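You operate a simulated robot arm through the tools that you are given. There is no shell and no other tool. Be economical: measure what you need, move in short steps, check, and stop when the job is done.

Carry out the task below with a simulated robot arm. There is one attempt and no reset: what you move stays moved.

TASK
Open the wide drawer.
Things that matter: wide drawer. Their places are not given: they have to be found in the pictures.

It is judged by the outcome, as a careful person would: the job done as asked, and still so three seconds after it is handed in. It fails if anything else is knocked over, pushed out of place, dropped, spilled or broken.

THE ROBOT
A 6-joint arm with a two-finger parallel gripper, fixed in place. Base frame: the origin is at the foot of the arm, x ahead of it, y to its left, z up. Lengths are in m, angles in degrees, forces in N, time in s.
With the tool pointing down near the work surface it reaches from about 0.2 to 0.64 m from the base axis. Its first joint turns from -66.0 to 66.0 degrees. Payload 2.7 kg.
Tool frame: the origin (TCP) lies between the finger pads and is the grasp point; the fingertips stand 0.023 m ahead of it; z points along the fingers, y is the line along which they close. The gripper opens to 0.094 m. The fingers are 0.038 m wide and 0.01 m thick; the gripper's body (0.054 by 0.096 m) begins 0.039 m behind the TCP.
Orientation is that of the tool frame in the base frame, as a unit quaternion [w, x, y, z]. With the fingers straight down and closing along the base's y, the tool's x points along the base's -x, its y along +y and its z along -z.

THE INTERFACE
- The arm moves only by the tool arm_command. Its argument "increments" is one flat list of numbers, 6 for each row, row after row: the shift along the tool's x, y, z in mm, then the turn, a rotation vector about the tool's x, y, z in degrees. In form: [dx, dy, dz, ax, ay, az, dx, dy, dz, ax, ay, az, ...]. A call has 1 to 10 rows; each row is the pose to reach, as a shift and turn from the pose commanded when the call began, along the tool's axes at that moment. "jaw" is the opening in per cent of the stroke, from 0 (shut) to 100 (fully open), set as the call begins (left out, the last holds). A row lasts 0.2 s, in which the tool goes at most 0.05 m and 8.6 degrees; a call with a longer step from one row to the next is refused whole, and so is a gripper value outside its range. A pose out of reach is approached as far as the arm can. The call stops where the force on the tool passes 40 N (or 10 N more than at its start, if that is more) or the arm is blocked; 0.2 s more then pass. The fingers move at their own pace (about 0.045 m/s each) and stop on an object; they squeeze with about 31 N. The grip force told is the motor's: it shows also when the fingers shut on nothing. Time passes only in rows, and 0.2 s behind the last, so rows that repeat a pose let the fingers close. It gives the time, the measured TCP pose, the force on the tool (base axes), the opening and the grip force at its end, in the units of the frame above (readings bear some noise), and new pictures: "show" is both (left out), scene, wrist or none.
- Cameras (640 x 400 px; columns grow to the right, rows downward): "scene" is fixed at [0.0628, -0.4198, 1.4136]; the picture's right is [0.88, -0.47, 0.00], its down [-0.23, -0.42, -0.88] and it looks along [0.41, 0.77, -0.48] (base axes); focal length 313 px, centre (320, 200). "wrist" rides on the gripper at [-0.039, 0, -0.044] in the tool frame; the picture's right is [0.00, -1.00, 0.00], its down [0.97, 0.00, -0.24] and it looks along [0.24, 0.00, 0.97] (tool axes); focal length 218 px, centre (320, 200).
- point_at(camera, pixels): for up to 12 pixels [column, row] of the newest picture of that camera ("zoom" is the newest enlarged one), the place [x, y, z] in the base frame of the surface seen there, good to about 0.002 m. No time passes.
- close_up(camera, box): a new picture of the part [left, top, right, bottom] of that camera's present view, enlarged. No time passes.
- close_job(): hands the job in; it is judged then, once.

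Work in short steps. Measure before you move; look again where a grasp or a placing could have gone wrong, and mend it. You have 60 turns and 100 pictures in all, the two below and enlarged ones among them. Open the gripper and draw the arm clear of the work before you hand the job in, unless the task says otherwise; then end with one line.

The tools are called after "Request:" as a command line: name --argument value ..., lists and objects as JSON in quotes. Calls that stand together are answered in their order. arm_command: Moves the arm, as the interface text tells. Its arguments: {"type":"object","properties":{"increments":{"type":"array"},"jaw":{"type":"number"},"show":{"type":"string","enum":["both","scene","wrist","none"]}},"required":["increments"]} The other tools are called the same way: point_at (camera, pixels) gives the place of the surface under pixels of a picture; close_up (camera, box) takes an enlarged picture of a part of a camera's view; close_job () hands the job in.

At the start:

```text
t: 0.0
eef_pos: [0.3094, 0.2199, 1.04]
tool_rot: [0.0, -0.001, 1.0, 0.0]
force: [0.7, 0.1, 1.2]
gripper_width: 0.0941
finger_force: 0.0
```

scene: 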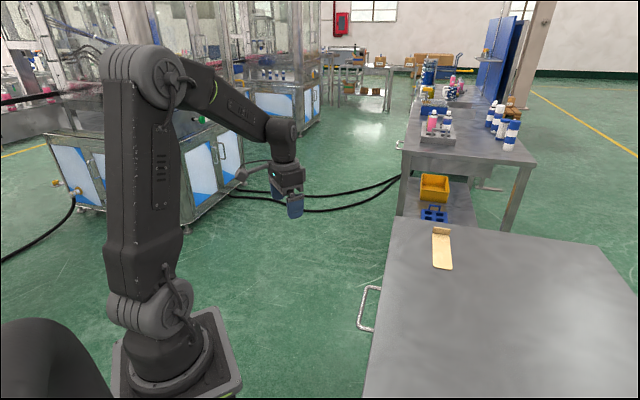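
wrist: 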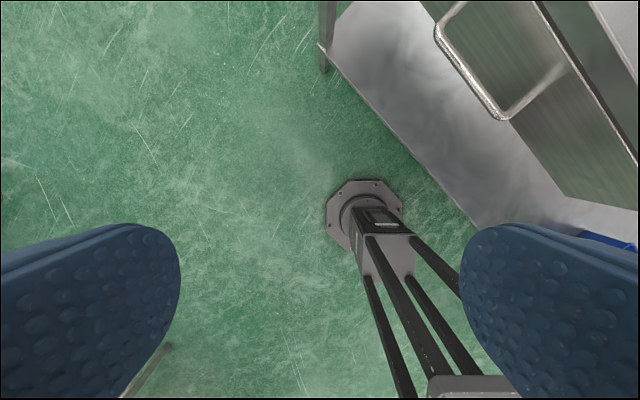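

The scene picture shows a handle at about (368,308) on the bench and the wrist picture shows it at (435–560, 0–118). I measure these points and enlarge the area.

Request:
point_at --camera "wrist" --pixels '[[438, 32], [465, 75], [498, 114], [530, 98], [562, 68], [600, 110], [560, 180], [450, 5], [380, 80], [540, 20], [620, 40]]'

Request:
point_at --camera "scene" --pixels '[[370, 289], [365, 308], [361, 325], [374, 330], [380, 289], [392, 222], [364, 396], [440, 250], [420, 300]]'

Request:
close_up --camera "scene" --box '[320, 200, 480, 400]'

Request:
close_up --camera "wrist" --box '[400, 0, 640, 200]'

```text
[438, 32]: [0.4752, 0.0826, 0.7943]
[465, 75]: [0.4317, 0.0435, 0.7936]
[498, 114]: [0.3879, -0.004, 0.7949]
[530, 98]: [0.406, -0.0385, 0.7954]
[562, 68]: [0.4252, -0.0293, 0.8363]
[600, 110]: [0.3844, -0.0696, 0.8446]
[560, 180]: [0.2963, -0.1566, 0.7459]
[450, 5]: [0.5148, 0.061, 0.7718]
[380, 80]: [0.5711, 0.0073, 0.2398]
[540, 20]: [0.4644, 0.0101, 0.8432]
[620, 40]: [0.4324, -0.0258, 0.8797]
```

```text
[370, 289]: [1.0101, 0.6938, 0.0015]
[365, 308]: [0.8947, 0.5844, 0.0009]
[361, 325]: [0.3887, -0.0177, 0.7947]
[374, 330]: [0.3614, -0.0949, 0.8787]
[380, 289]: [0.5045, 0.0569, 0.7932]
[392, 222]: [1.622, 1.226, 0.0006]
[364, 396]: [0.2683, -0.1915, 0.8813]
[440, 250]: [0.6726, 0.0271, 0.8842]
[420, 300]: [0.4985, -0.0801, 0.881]
```

```text
2.00 times, centred on (400, 300) of scene
```

zoom: 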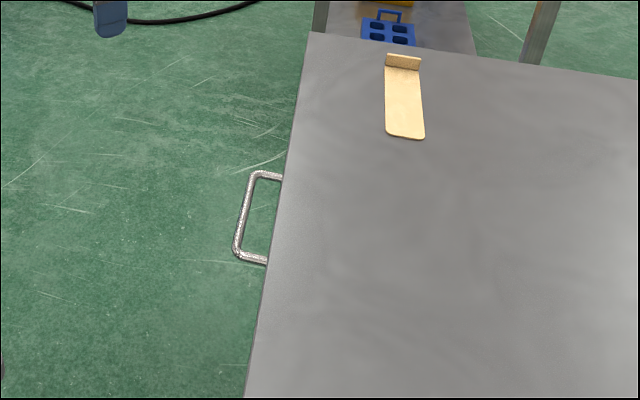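

```text
2.00 times, centred on (520, 100) of wrist
```

zoom: 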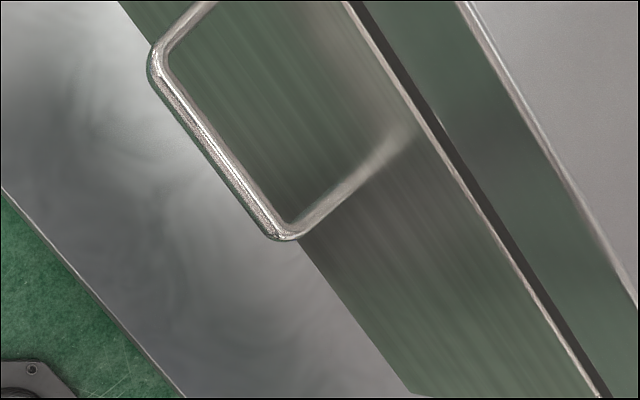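

The handle bar runs along (0.7,0.7) from (0.475,0.083) to (0.388,-0.004) at z≈0.795, so the drawer pulls toward (-0.7,+0.7). I yaw the tool by 45° to line up with it, then tilt to see the whole front.

Request:
arm_command --increments '[0, 0, 0, 0, 0, -7.5, 0, 0, 0, 0, 0, -15, 0, 0, 0, 0, 0, -22.5, 0, 0, 0, 0, 0, -30, 0, 0, 0, 0, 0, -37.5, 0, 0, 0, 0, 0, -45]' --show "none"

Request:
arm_command --increments '[0, 0, 0, 7.5, 0, 0, 0, 0, 0, 15, 0, 0, 0, 0, 0, 22.5, 0, 0, 0, 0, 0, 30, 0, 0, 0, 0, 0, 37.5, 0, 0, 0, 0, 0, 45, 0, 0]'

```text
t: 1.4
eef_pos: [0.3104, 0.2205, 1.0389]
tool_rot: [0.0, -0.384, 0.923, 0.0]
force: [-0.4, -0.1, -0.3]
gripper_width: 0.0942
finger_force: 0.1
```

```text
t: 2.8
eef_pos: [0.3093, 0.2198, 1.039]
tool_rot: [0.148, -0.354, 0.853, -0.353]
force: [-0.1, 0.0, 0.6]
gripper_width: 0.0942
finger_force: 0.0
```

scene: 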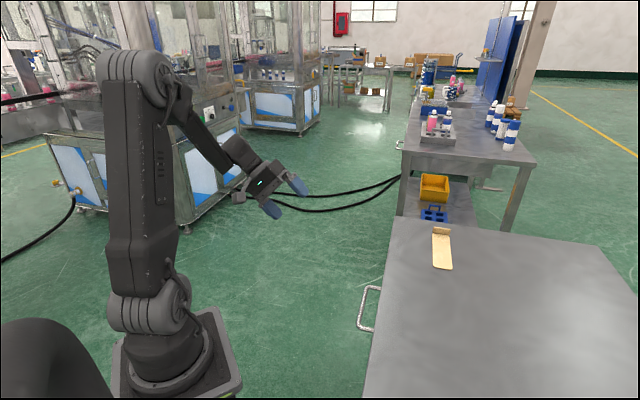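
wrist: 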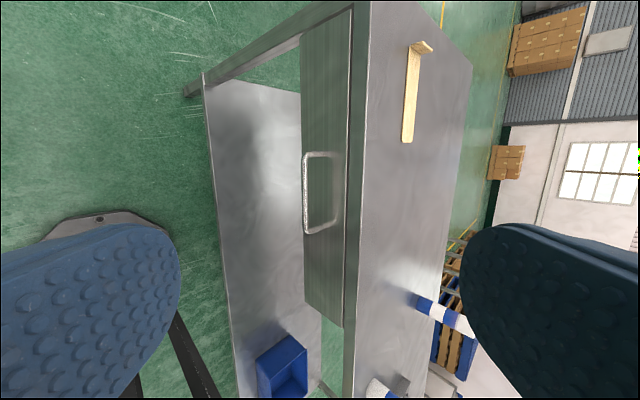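

There is one drawer, with its handle at wrist (303–340, 150–235). I measure the bar and the front.

Request:
point_at --camera "wrist" --pixels '[[305, 165], [305, 190], [306, 215], [325, 190], [340, 60], [345, 190], [338, 290], [355, 190], [362, 190], [308, 295], [330, 153], [330, 229]]'

Request:
close_up --camera "wrist" --box '[270, 130, 390, 250]'

```text
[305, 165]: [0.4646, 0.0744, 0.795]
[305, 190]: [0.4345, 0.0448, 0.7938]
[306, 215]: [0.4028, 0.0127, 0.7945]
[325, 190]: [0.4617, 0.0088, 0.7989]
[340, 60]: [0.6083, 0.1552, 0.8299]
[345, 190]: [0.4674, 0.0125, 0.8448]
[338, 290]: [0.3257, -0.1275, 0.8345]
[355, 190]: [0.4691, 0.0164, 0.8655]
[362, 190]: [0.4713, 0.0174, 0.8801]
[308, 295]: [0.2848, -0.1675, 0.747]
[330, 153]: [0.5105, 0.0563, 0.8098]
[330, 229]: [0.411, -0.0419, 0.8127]
```

```text
3.33 times, centred on (330, 190) of wrist
```

zoom: 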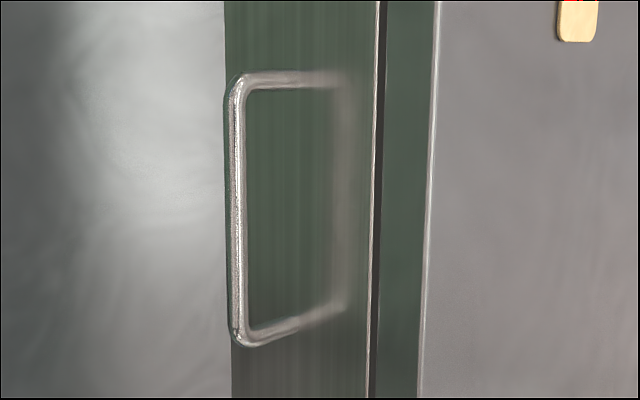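

The bar centre is at about (0.435,0.040,0.791), with roughly 4 cm of space behind it. I narrow the jaw to 38% and approach along the 45° tool axis, stopping about 10 cm short.

Request:
arm_command --increments '[10, 6, 30, 0, 0, 0, 20, 12, 70, 0, 0, 0, 30, 18, 110, 0, 0, 0, 38, 22, 150, 0, 0, 0, 38, 22, 190, 0, 0, 0, 38, 22, 220, 0, 0, 0, 38, 22, 220, 0, 0, 0]' --jaw 38

```text
t: 4.4
eef_pos: [0.3834, 0.0935, 0.8689]
tool_rot: [0.147, -0.353, 0.854, -0.353]
force: [-0.2, 0.2, -0.3]
gripper_width: 0.0357
finger_force: 0.0
```

scene: 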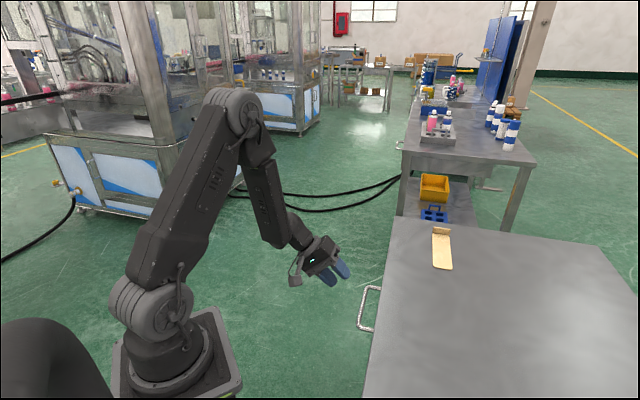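
wrist: 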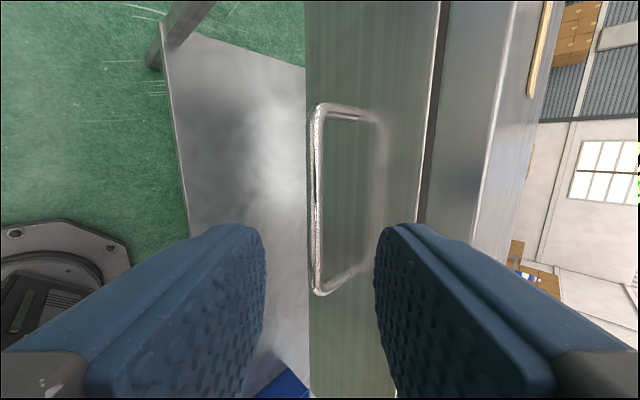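

The bar is centred between the fingers (column about 317). I re-measure it before closing in.

Request:
point_at --camera "wrist" --pixels '[[317, 130], [317, 200], [318, 270], [312, 200], [322, 200], [350, 200]]'

Request:
arm_command --increments '[0, 0, 30, 0, 0, 0, 0, 0, 60, 0, 0, 0, 0, 0, 85, 0, 0, 0, 0, 0, 100, 0, 0, 0, 0, 0, 100, 0, 0, 0]'

```text
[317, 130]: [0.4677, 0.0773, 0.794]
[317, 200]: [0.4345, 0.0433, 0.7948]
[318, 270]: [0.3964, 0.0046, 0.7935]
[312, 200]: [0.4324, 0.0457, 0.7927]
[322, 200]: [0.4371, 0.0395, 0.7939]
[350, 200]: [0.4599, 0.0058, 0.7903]
```

```text
t: 5.6
eef_pos: [0.432, 0.0437, 0.7973]
tool_rot: [0.147, -0.354, 0.853, -0.354]
force: [0.1, 0.4, -0.5]
gripper_width: 0.0355
finger_force: 0.1
```

scene: 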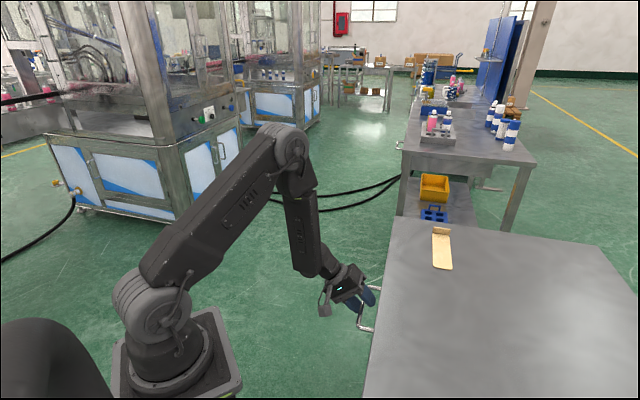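
wrist: 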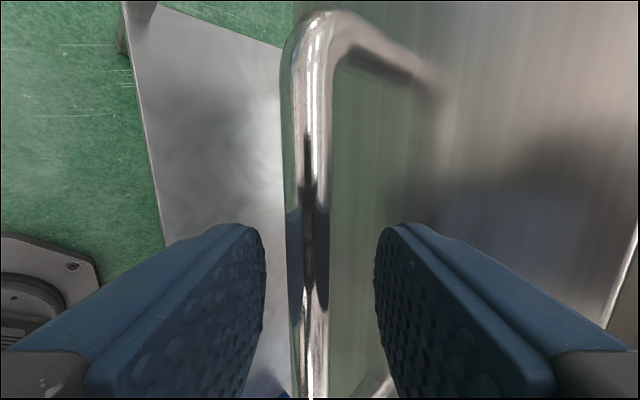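

The fingers straddle the bar, which sits about 3 mm off-centre (column 308). I shift 3 mm in y and close.

Request:
arm_command --increments '[0, 3, 2, 0, 0, 0, 0, 3, 2, 0, 0, 0, 0, 3, 2, 0, 0, 0, 0, 3, 2, 0, 0, 0]' --jaw 0 --show "wrist"

```text
t: 6.6
eef_pos: [0.4313, 0.0448, 0.7949]
tool_rot: [0.147, -0.353, 0.854, -0.354]
force: [-0.8, -1.3, 8.0]
gripper_width: 0.012
finger_force: 44.6
```

wrist: 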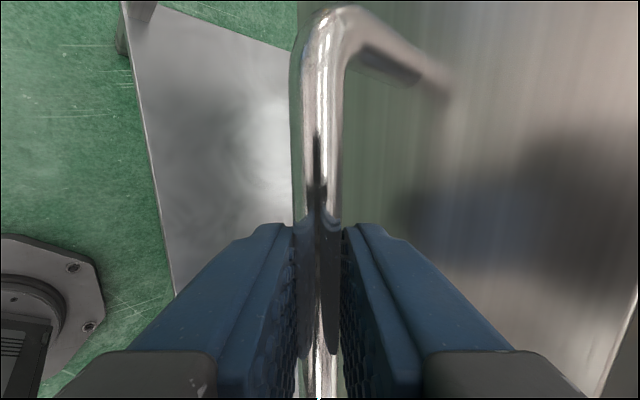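

The grip holds the bar (12 mm opening, 45 N). I pull gently outward for the first few centimetres and watch the force.

Request:
arm_command --increments '[0, 3, -4, 0, 0, 0, 0, 6, -8, 0, 0, 0, 0, 10, -12, 0, 0, 0, 0, 15, -16, 0, 0, 0, 0, 20, -21, 0, 0, 0, 0, 27, -28, 0, 0, 0, 0, 35, -36, 0, 0, 0]'

```text
t: 8.3
eef_pos: [0.3952, 0.081, 0.7942]
tool_rot: [0.146, -0.353, 0.855, -0.351]
force: [3.1, 3.1, -5.8]
gripper_width: 0.0119
finger_force: 45.3
stopped in row 7: the force on the tool passed its limit (the readings are from after the stop); the commanded pose is now the measured one
```

scene: 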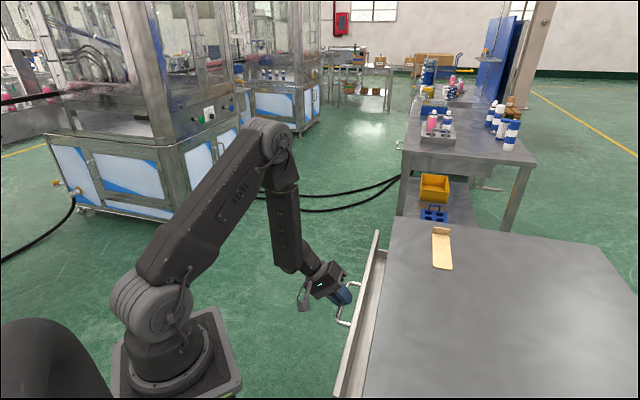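
wrist: 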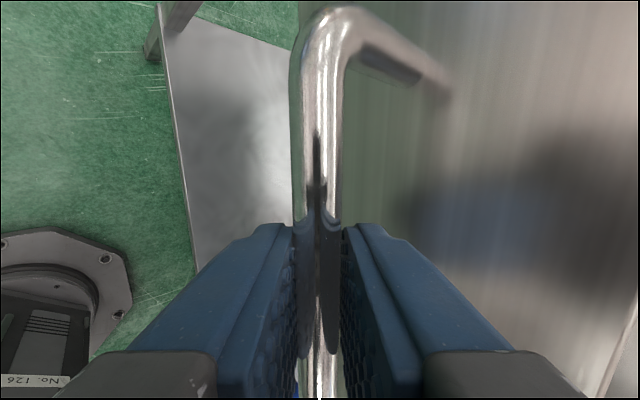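

The drawer slid out 5 cm; the stop came from the abrupt end of the motion. I continue with smoother ramps.

Request:
arm_command --increments '[0, 2, -2, 0, 0, 0, 0, 6, -6, 0, 0, 0, 0, 12, -12, 0, 0, 0, 0, 18, -18, 0, 0, 0, 0, 25, -25, 0, 0, 0, 0, 32, -32, 0, 0, 0, 0, 38, -38, 0, 0, 0, 0, 43, -43, 0, 0, 0, 0, 46, -46, 0, 0, 0, 0, 47, -47, 0, 0, 0]' --show "scene"

```text
t: 10.6
eef_pos: [0.3458, 0.1287, 0.7951]
tool_rot: [0.145, -0.355, 0.855, -0.35]
force: [10.3, 9.1, -27.6]
gripper_width: 0.0118
finger_force: 44.9
```

scene: 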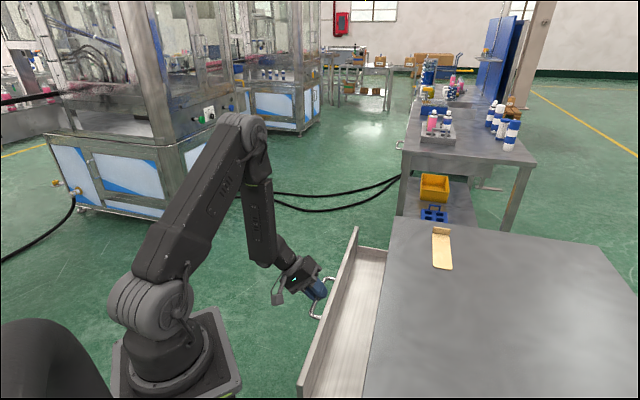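

About 12 cm open, but the grip is taking an upward side load (Fz −28 N). I ease the tool 3 mm down and 1.5 mm along the bar to relax it.

Request:
arm_command --increments '[-0.7, 1, 1, 0, 0, 0, -1.5, 2, 2, 0, 0, 0, -1.5, 2, 2, 0, 0, 0]' --show "wrist"

```text
t: 11.5
eef_pos: [0.3492, 0.1271, 0.7941]
tool_rot: [0.147, -0.351, 0.854, -0.354]
force: [-4.2, -3.8, 2.8]
gripper_width: 0.0116
finger_force: 45.0
stopped in row 3: the force on the tool passed its limit (the readings are from after the stop); the commanded pose is now the measured one
```

wrist: 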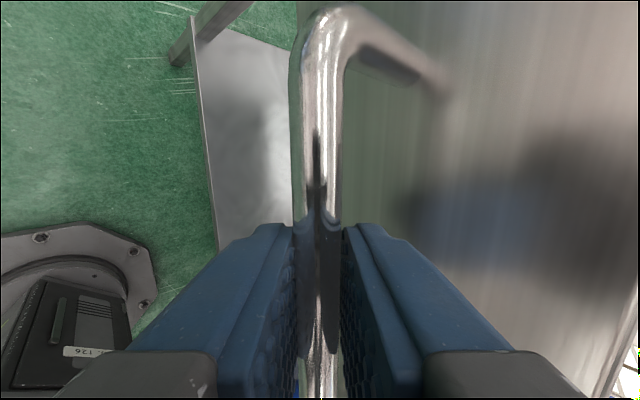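

The load is relieved (about 3 N) and the bar is still held. I keep pulling in smaller steps.

Request:
arm_command --increments '[0, 2, -2, 0, 0, 0, 0, 5, -5, 0, 0, 0, 0, 9, -9, 0, 0, 0, 0, 14, -14, 0, 0, 0, 0, 19, -19, 0, 0, 0, 0, 24, -24, 0, 0, 0, 0, 28, -28, 0, 0, 0, 0, 31, -31, 0, 0, 0, 0, 33, -33, 0, 0, 0, 0, 34, -34, 0, 0, 0]' --show "scene"

```text
t: 13.7
eef_pos: [0.3144, 0.1609, 0.795]
tool_rot: [0.147, -0.353, 0.853, -0.355]
force: [-10.3, -11.7, 19.7]
gripper_width: 0.0118
finger_force: 44.9
```

scene: 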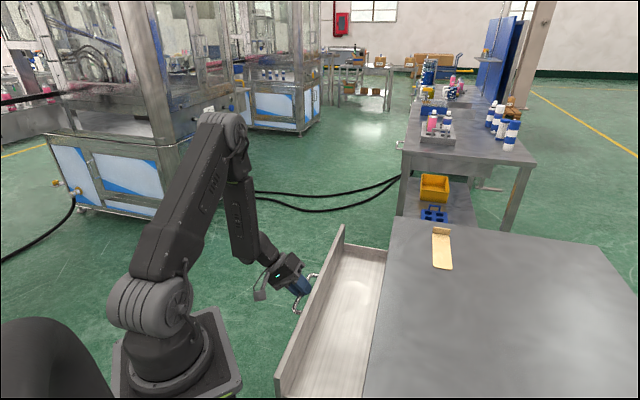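

About 16.5 cm open. Before going further I check the clearance between the drawer's near end (280,385) and the robot's base.

Request:
point_at --camera "scene" --pixels '[[276, 380], [343, 228], [239, 375], [205, 308], [215, 345], [340, 300], [387, 250], [335, 350], [240, 385], [185, 345]]'

Request:
close_up --camera "scene" --box '[80, 200, 400, 400]'

```text
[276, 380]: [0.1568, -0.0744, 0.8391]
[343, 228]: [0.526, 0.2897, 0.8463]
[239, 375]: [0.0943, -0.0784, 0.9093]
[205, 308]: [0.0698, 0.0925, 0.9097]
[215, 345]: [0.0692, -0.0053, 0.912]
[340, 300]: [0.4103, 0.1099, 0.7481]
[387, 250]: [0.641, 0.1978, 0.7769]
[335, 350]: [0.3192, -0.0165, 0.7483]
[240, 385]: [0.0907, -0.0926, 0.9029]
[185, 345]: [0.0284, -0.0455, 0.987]
```

```text
2.00 times, centred on (240, 300) of scene
```

zoom: 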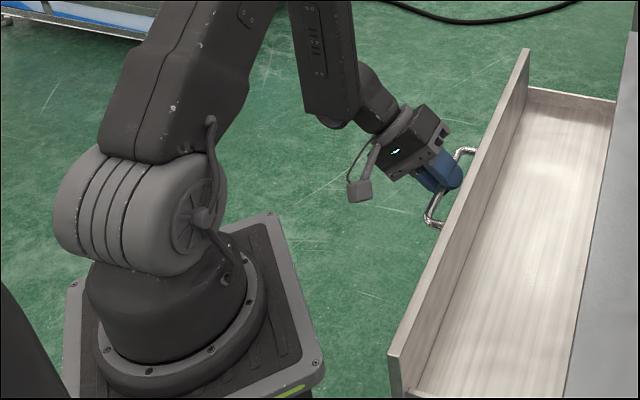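

The base plate's corner (0.094,−0.085) leaves about 3 cm before the drawer front comes level with it. I pull another 2 cm and stop there.

Request:
arm_command --increments '[0, 2, -2, 0, 0, 0, 0, 4, -5, 0, 0, 0, 0, 7, -8, 0, 0, 0, 0, 10, -11, 0, 0, 0, 0, 12, -13, 0, 0, 0, 0, 14, -15, 0, 0, 0, 0, 14, -15, 0, 0, 0]'

```text
t: 15.3
eef_pos: [0.2997, 0.1758, 0.7943]
tool_rot: [0.146, -0.353, 0.854, -0.353]
force: [-7.8, -7.5, -5.2]
gripper_width: 0.0119
finger_force: 45.2
```

scene: 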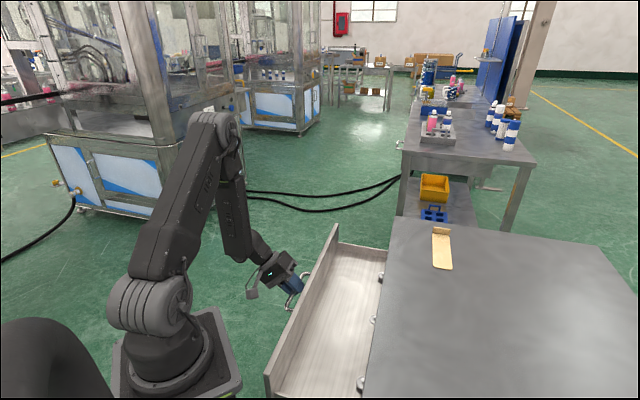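
wrist: 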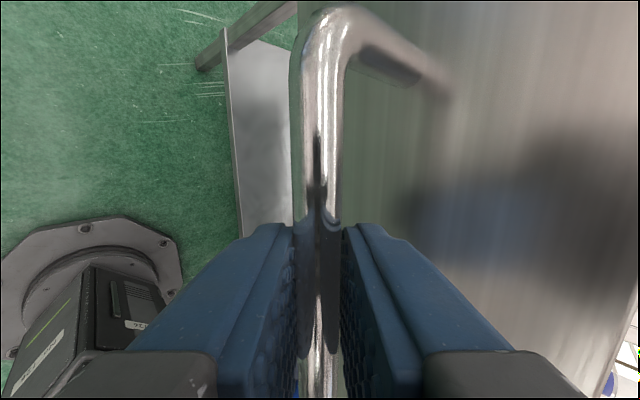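

Objects are now visible at the back of the drawer. I check whether the pedestal under the plate would block further opening.

Request:
point_at --camera "wrist" --pixels '[[85, 270], [60, 350], [105, 300], [130, 300], [145, 335], [30, 390], [160, 270]]'

Request:
close_up --camera "scene" --box '[190, 280, 390, 400]'

Request:
point_at --camera "scene" --pixels '[[266, 378], [335, 226], [382, 278], [375, 320], [360, 383], [242, 382], [242, 390], [385, 250], [300, 390]]'

```text
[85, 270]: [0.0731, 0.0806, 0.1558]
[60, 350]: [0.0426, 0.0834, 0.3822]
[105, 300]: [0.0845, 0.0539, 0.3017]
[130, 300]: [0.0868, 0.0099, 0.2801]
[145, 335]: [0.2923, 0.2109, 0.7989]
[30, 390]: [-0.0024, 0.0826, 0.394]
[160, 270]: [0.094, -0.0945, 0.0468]
```

```text
3.20 times, centred on (290, 340) of scene
```

zoom: 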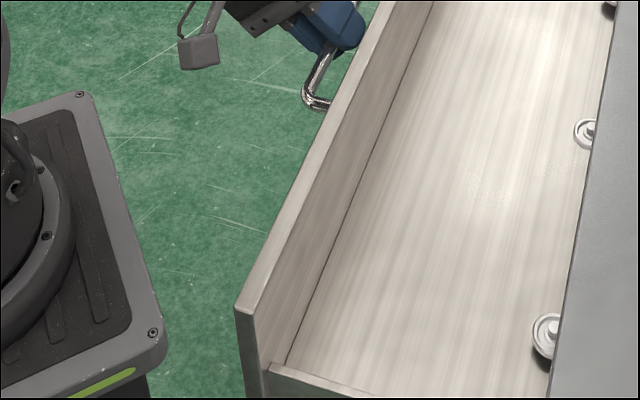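

```text
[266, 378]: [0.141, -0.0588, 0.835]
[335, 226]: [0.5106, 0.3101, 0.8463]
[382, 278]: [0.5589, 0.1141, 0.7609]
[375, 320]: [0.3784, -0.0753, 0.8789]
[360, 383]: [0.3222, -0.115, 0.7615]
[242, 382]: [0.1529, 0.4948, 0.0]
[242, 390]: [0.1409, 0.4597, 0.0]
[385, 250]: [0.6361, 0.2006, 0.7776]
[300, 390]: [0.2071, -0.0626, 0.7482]
```

The drawer's near corner is about 4 cm in x from the plate, or 5.5 cm along the pull, so another 2.5 cm is safe. I pull that far.

Request:
arm_command --increments '[0, 1, -1, 0, 0, 0, 0, 3, -3, 0, 0, 0, 0, 6, -6, 0, 0, 0, 0, 9, -9, 0, 0, 0, 0, 12, -12, 0, 0, 0, 0, 15, -15, 0, 0, 0, 0, 17, -17, 0, 0, 0, 0, 18, -18, 0, 0, 0, 0, 18, -18, 0, 0, 0]'

```text
t: 17.3
eef_pos: [0.2823, 0.1938, 0.7934]
tool_rot: [0.147, -0.352, 0.854, -0.355]
force: [-9.3, -8.5, -19.4]
gripper_width: 0.0117
finger_force: 45.3
```

scene: 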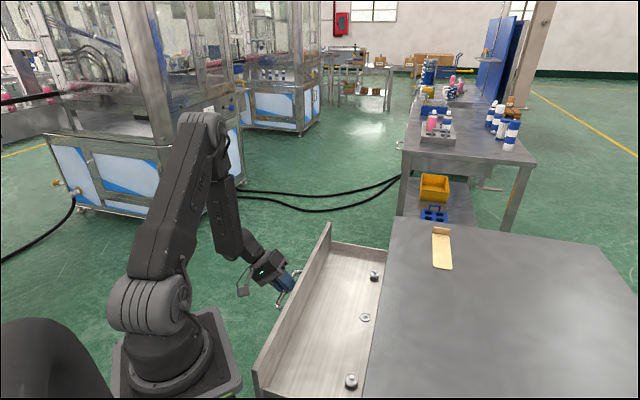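
wrist: 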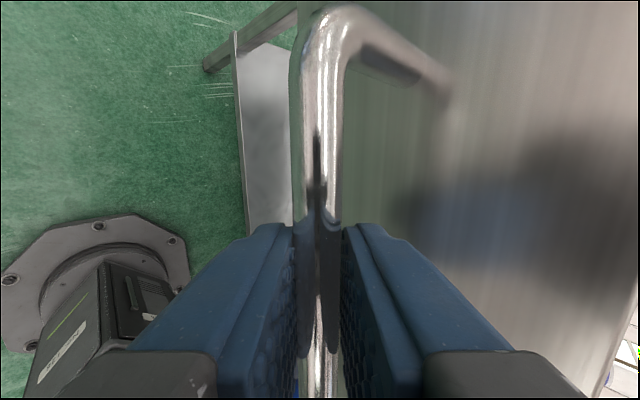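

The drawer is about 21 cm out with its contents visible. I release the handle with a partial opening, holding the pose.

Request:
arm_command --increments '[0, 0, 0, 0, 0, 0, 0, 0, 0, 0, 0, 0, 0, 0, 0, 0, 0, 0]' --jaw 36 --show "wrist"

```text
t: 18.1
eef_pos: [0.2827, 0.1926, 0.794]
tool_rot: [0.147, -0.353, 0.853, -0.354]
force: [-0.4, -0.9, 0.8]
gripper_width: 0.0339
finger_force: 0.0
```

wrist: 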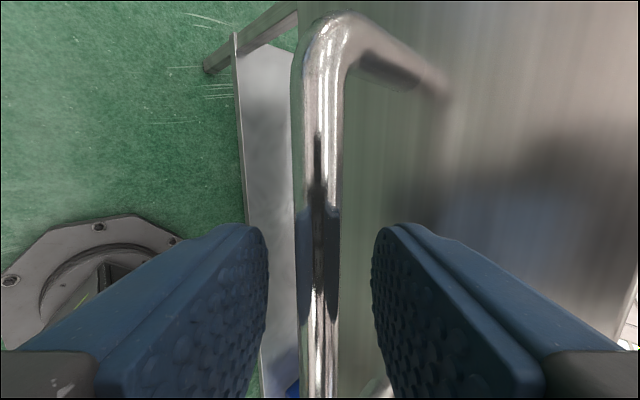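

The bar is free between the fingers. I back straight out along the tool axis, then go up a little.

Request:
arm_command --increments '[0, 0, -10, 0, 0, 0, 0, 0, -30, 0, 0, 0, 0, 0, -55, 0, 0, 0, 0, 0, -80, 0, 0, 0, 0, -15, -110, 0, 0, 0, 0, -35, -130, 0, 0, 0, 0, -55, -150, 0, 0, 0, 0, -55, -150, 0, 0, 0]'

```text
t: 19.9
eef_pos: [0.2712, 0.2212, 0.9383]
tool_rot: [0.146, -0.353, 0.854, -0.353]
force: [-0.1, 0.7, -0.3]
gripper_width: 0.0336
finger_force: 0.0
out of reach, approached as far as the arm can: row 3, 4, 5, 6, 7, 8
```

scene: 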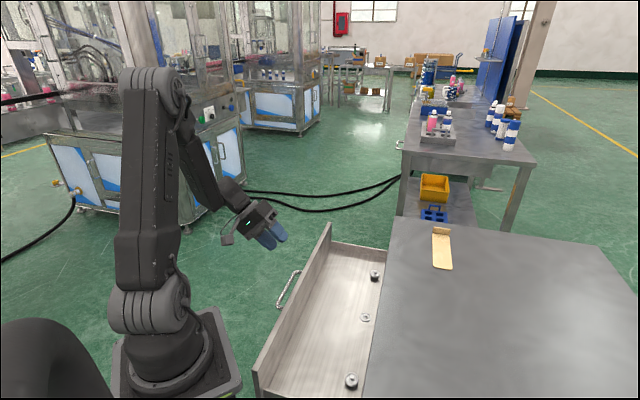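
wrist: 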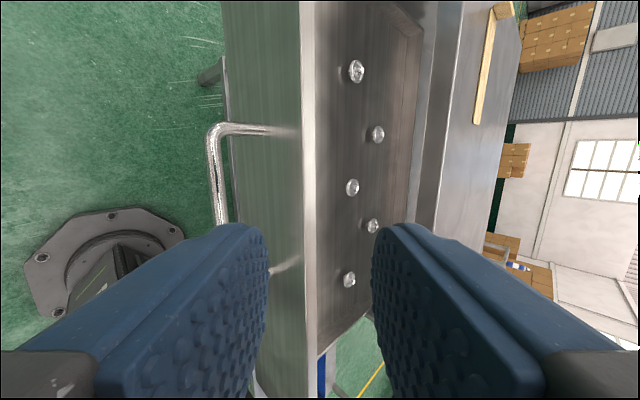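

The arm is clear of the handle, the drawer has stayed open and the objects inside are in order. I open the gripper fully and let it settle.

Request:
arm_command --increments '[0, 0, 0, 0, 0, 0, 0, 0, 0, 0, 0, 0, 0, 0, 0, 0, 0, 0, 0, 0, 0, 0, 0, 0]' --jaw 100 --show "scene"

```text
t: 20.9
eef_pos: [0.2703, 0.2211, 0.9377]
tool_rot: [0.146, -0.352, 0.854, -0.355]
force: [-0.7, 1.6, -0.9]
gripper_width: 0.094
finger_force: 0.1
```

scene: 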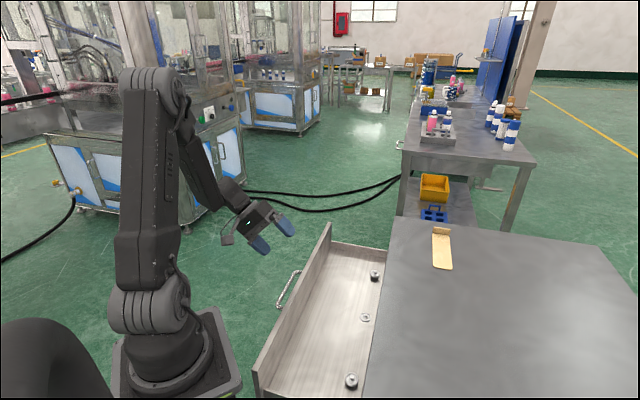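

The drawer is open and has not moved since release, and the arm is clear, so I hand the job in.

Request:
close_job

```text
The job is handed in.
```

The wide drawer is open by about 21 cm and nothing else in view has moved; I stopped there, short of the robot's base plate, so it may not be at full travel.
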